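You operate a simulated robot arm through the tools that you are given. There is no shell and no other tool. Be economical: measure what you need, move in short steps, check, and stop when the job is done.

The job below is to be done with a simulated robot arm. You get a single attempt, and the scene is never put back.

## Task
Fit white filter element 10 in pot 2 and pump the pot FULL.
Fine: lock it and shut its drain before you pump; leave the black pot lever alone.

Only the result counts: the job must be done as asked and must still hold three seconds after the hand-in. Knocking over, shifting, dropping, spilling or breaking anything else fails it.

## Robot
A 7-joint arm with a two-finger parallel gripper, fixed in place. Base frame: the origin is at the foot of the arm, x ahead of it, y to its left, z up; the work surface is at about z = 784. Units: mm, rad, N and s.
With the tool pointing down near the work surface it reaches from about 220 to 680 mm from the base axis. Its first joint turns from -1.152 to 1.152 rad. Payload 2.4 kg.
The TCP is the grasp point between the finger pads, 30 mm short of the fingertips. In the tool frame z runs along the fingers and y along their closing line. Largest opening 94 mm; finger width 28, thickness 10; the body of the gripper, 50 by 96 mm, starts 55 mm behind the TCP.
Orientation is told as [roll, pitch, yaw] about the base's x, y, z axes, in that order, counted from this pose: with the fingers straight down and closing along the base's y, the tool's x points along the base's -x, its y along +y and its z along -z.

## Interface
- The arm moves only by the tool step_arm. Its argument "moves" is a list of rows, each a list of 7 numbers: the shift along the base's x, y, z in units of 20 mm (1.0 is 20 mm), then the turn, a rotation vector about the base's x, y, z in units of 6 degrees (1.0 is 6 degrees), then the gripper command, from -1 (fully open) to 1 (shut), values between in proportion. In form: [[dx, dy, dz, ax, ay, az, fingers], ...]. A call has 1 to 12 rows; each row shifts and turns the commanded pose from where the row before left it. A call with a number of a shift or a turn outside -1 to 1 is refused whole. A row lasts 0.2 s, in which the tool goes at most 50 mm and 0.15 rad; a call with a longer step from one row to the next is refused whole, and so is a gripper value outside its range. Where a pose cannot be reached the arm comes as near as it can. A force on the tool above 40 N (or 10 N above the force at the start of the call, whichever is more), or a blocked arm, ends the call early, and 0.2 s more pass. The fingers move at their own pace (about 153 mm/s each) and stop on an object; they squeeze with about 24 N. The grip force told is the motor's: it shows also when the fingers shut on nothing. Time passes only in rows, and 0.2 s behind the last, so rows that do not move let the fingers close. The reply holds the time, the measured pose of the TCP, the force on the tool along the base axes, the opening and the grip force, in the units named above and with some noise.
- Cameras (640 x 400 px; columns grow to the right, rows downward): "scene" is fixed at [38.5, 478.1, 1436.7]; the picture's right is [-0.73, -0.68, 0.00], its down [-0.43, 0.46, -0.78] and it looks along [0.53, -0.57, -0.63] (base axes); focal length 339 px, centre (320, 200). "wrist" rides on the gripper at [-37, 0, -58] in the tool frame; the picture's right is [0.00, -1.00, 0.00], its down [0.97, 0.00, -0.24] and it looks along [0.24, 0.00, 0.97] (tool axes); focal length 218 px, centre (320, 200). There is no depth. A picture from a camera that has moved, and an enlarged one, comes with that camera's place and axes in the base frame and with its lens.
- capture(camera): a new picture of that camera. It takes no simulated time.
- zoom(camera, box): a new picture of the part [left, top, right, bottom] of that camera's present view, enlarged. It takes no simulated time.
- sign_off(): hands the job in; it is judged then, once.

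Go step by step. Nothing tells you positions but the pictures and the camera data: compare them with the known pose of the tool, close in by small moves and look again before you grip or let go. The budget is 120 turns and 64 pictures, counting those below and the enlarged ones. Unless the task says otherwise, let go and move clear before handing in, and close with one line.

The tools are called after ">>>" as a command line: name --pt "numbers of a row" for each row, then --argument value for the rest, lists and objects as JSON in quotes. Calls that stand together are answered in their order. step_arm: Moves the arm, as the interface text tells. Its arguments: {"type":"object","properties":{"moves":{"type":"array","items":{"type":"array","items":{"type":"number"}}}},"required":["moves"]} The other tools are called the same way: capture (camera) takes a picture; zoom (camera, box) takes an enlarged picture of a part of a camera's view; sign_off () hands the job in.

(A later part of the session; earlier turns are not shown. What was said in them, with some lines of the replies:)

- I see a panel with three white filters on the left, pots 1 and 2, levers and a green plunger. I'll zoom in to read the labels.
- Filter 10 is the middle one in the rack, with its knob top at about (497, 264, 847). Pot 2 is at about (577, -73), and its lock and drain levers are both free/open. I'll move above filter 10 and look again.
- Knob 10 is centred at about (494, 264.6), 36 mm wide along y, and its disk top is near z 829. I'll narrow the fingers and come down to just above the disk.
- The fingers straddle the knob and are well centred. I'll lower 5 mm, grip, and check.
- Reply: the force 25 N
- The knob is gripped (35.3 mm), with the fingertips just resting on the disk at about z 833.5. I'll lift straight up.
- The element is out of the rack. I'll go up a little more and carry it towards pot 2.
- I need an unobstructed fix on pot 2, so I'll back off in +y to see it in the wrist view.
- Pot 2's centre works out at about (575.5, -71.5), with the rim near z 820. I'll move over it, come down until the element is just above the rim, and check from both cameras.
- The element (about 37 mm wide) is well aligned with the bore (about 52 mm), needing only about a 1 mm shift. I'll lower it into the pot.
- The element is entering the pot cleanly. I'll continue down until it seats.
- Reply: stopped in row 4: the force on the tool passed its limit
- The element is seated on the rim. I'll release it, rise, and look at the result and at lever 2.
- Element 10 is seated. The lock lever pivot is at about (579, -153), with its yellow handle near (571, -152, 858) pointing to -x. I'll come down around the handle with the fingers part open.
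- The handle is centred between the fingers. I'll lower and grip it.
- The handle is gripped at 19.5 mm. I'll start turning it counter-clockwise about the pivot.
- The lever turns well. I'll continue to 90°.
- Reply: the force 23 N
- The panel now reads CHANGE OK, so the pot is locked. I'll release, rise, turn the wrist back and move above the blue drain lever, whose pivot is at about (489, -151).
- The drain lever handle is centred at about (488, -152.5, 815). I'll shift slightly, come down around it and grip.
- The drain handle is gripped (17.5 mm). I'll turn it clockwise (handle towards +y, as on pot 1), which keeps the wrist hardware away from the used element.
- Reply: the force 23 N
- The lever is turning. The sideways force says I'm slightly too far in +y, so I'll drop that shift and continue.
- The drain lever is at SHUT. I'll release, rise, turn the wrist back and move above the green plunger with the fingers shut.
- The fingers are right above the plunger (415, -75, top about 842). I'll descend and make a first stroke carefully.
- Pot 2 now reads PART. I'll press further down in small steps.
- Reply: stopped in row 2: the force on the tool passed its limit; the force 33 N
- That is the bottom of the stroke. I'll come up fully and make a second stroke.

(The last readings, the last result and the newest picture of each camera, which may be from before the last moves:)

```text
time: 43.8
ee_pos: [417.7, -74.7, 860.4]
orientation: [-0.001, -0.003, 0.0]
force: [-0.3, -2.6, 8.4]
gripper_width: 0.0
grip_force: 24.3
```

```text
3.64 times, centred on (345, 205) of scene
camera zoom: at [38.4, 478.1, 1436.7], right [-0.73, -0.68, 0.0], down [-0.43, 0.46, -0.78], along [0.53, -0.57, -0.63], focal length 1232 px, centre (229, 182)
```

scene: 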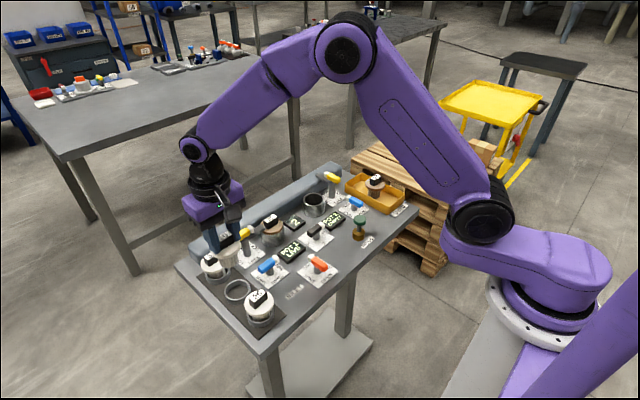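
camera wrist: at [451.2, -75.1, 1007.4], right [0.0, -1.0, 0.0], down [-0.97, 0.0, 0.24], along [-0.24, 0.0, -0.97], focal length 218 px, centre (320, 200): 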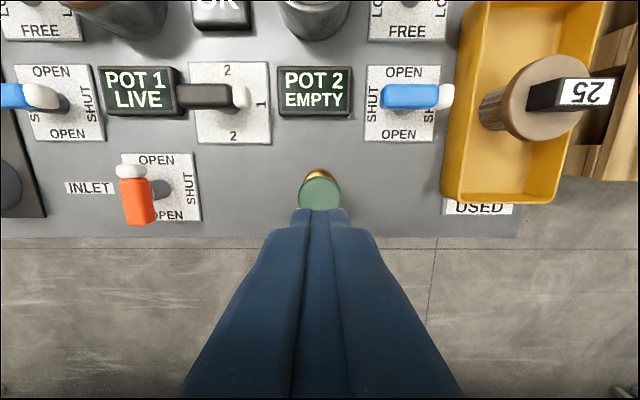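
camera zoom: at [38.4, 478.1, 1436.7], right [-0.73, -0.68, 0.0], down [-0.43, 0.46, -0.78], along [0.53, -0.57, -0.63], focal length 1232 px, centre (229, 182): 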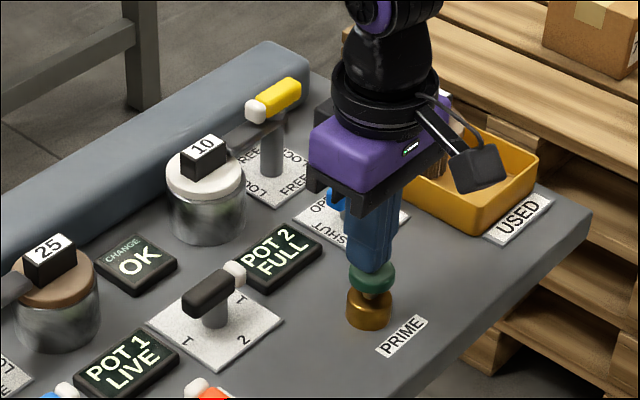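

Pot 2 reads FULL. I'll back straight up and check everything.

>>> step_arm --pt "0 0 0.6 0 0 0 1" --pt "0 0 1 0 0 0 1" --pt "0 0 1 0 0 0 1" --pt "0 0 1 0 0 0 1" --pt "0 0 1 0 0 0 1" --pt "-0.3 0 1 0 0 0 1" --pt "-0.3 0 1 0 0 0 1" --pt "0 0 1 0 0 0 0" --pt "0 0 0 0 0 0 0" --pt "0 0 0 0 0 0 0"

>>> zoom --camera "scene" --box '[170, 150, 430, 350]'

>>> zoom --camera "scene" --box '[280, 150, 410, 260]'

```text
time: 46.0
ee_pos: [405.3, -74.5, 1011.1]
orientation: [0.0, 0.0, 0.0]
force: [-1.4, 0.5, 0.5]
gripper_width: 47.0
grip_force: 0.1
```

```text
2.00 times, centred on (300, 250) of scene
camera zoom: at [38.5, 478.1, 1436.7], right [-0.73, -0.68, 0.0], down [-0.43, 0.46, -0.78], along [0.53, -0.57, -0.63], focal length 678 px, centre (360, 100)
```

zoom: 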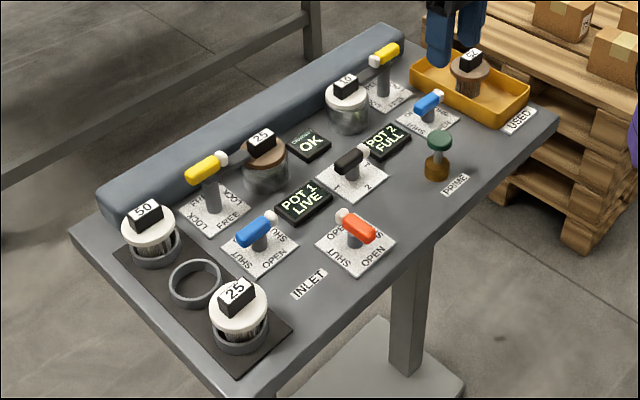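

```text
3.64 times, centred on (345, 205) of scene
camera zoom: at [38.5, 478.1, 1436.7], right [-0.73, -0.68, 0.0], down [-0.43, 0.46, -0.78], along [0.53, -0.57, -0.63], focal length 1232 px, centre (229, 182)
```

zoom: 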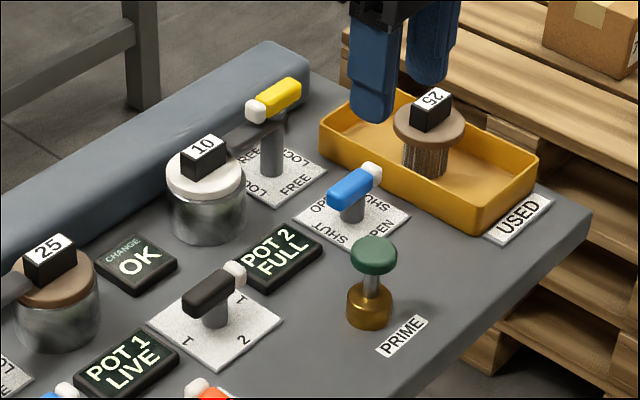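

Everything is in place: element 10 is in pot 2 and locked, the drain is shut, the pot reads FULL, and the black lever was not touched. Handing in.

>>> sign_off

```text
The job is handed in.
```

Element 10 is fitted and locked in pot 2 with the drain shut; the pot read FULL after two pump strokes, I left the black lever alone, and the job is handed in.
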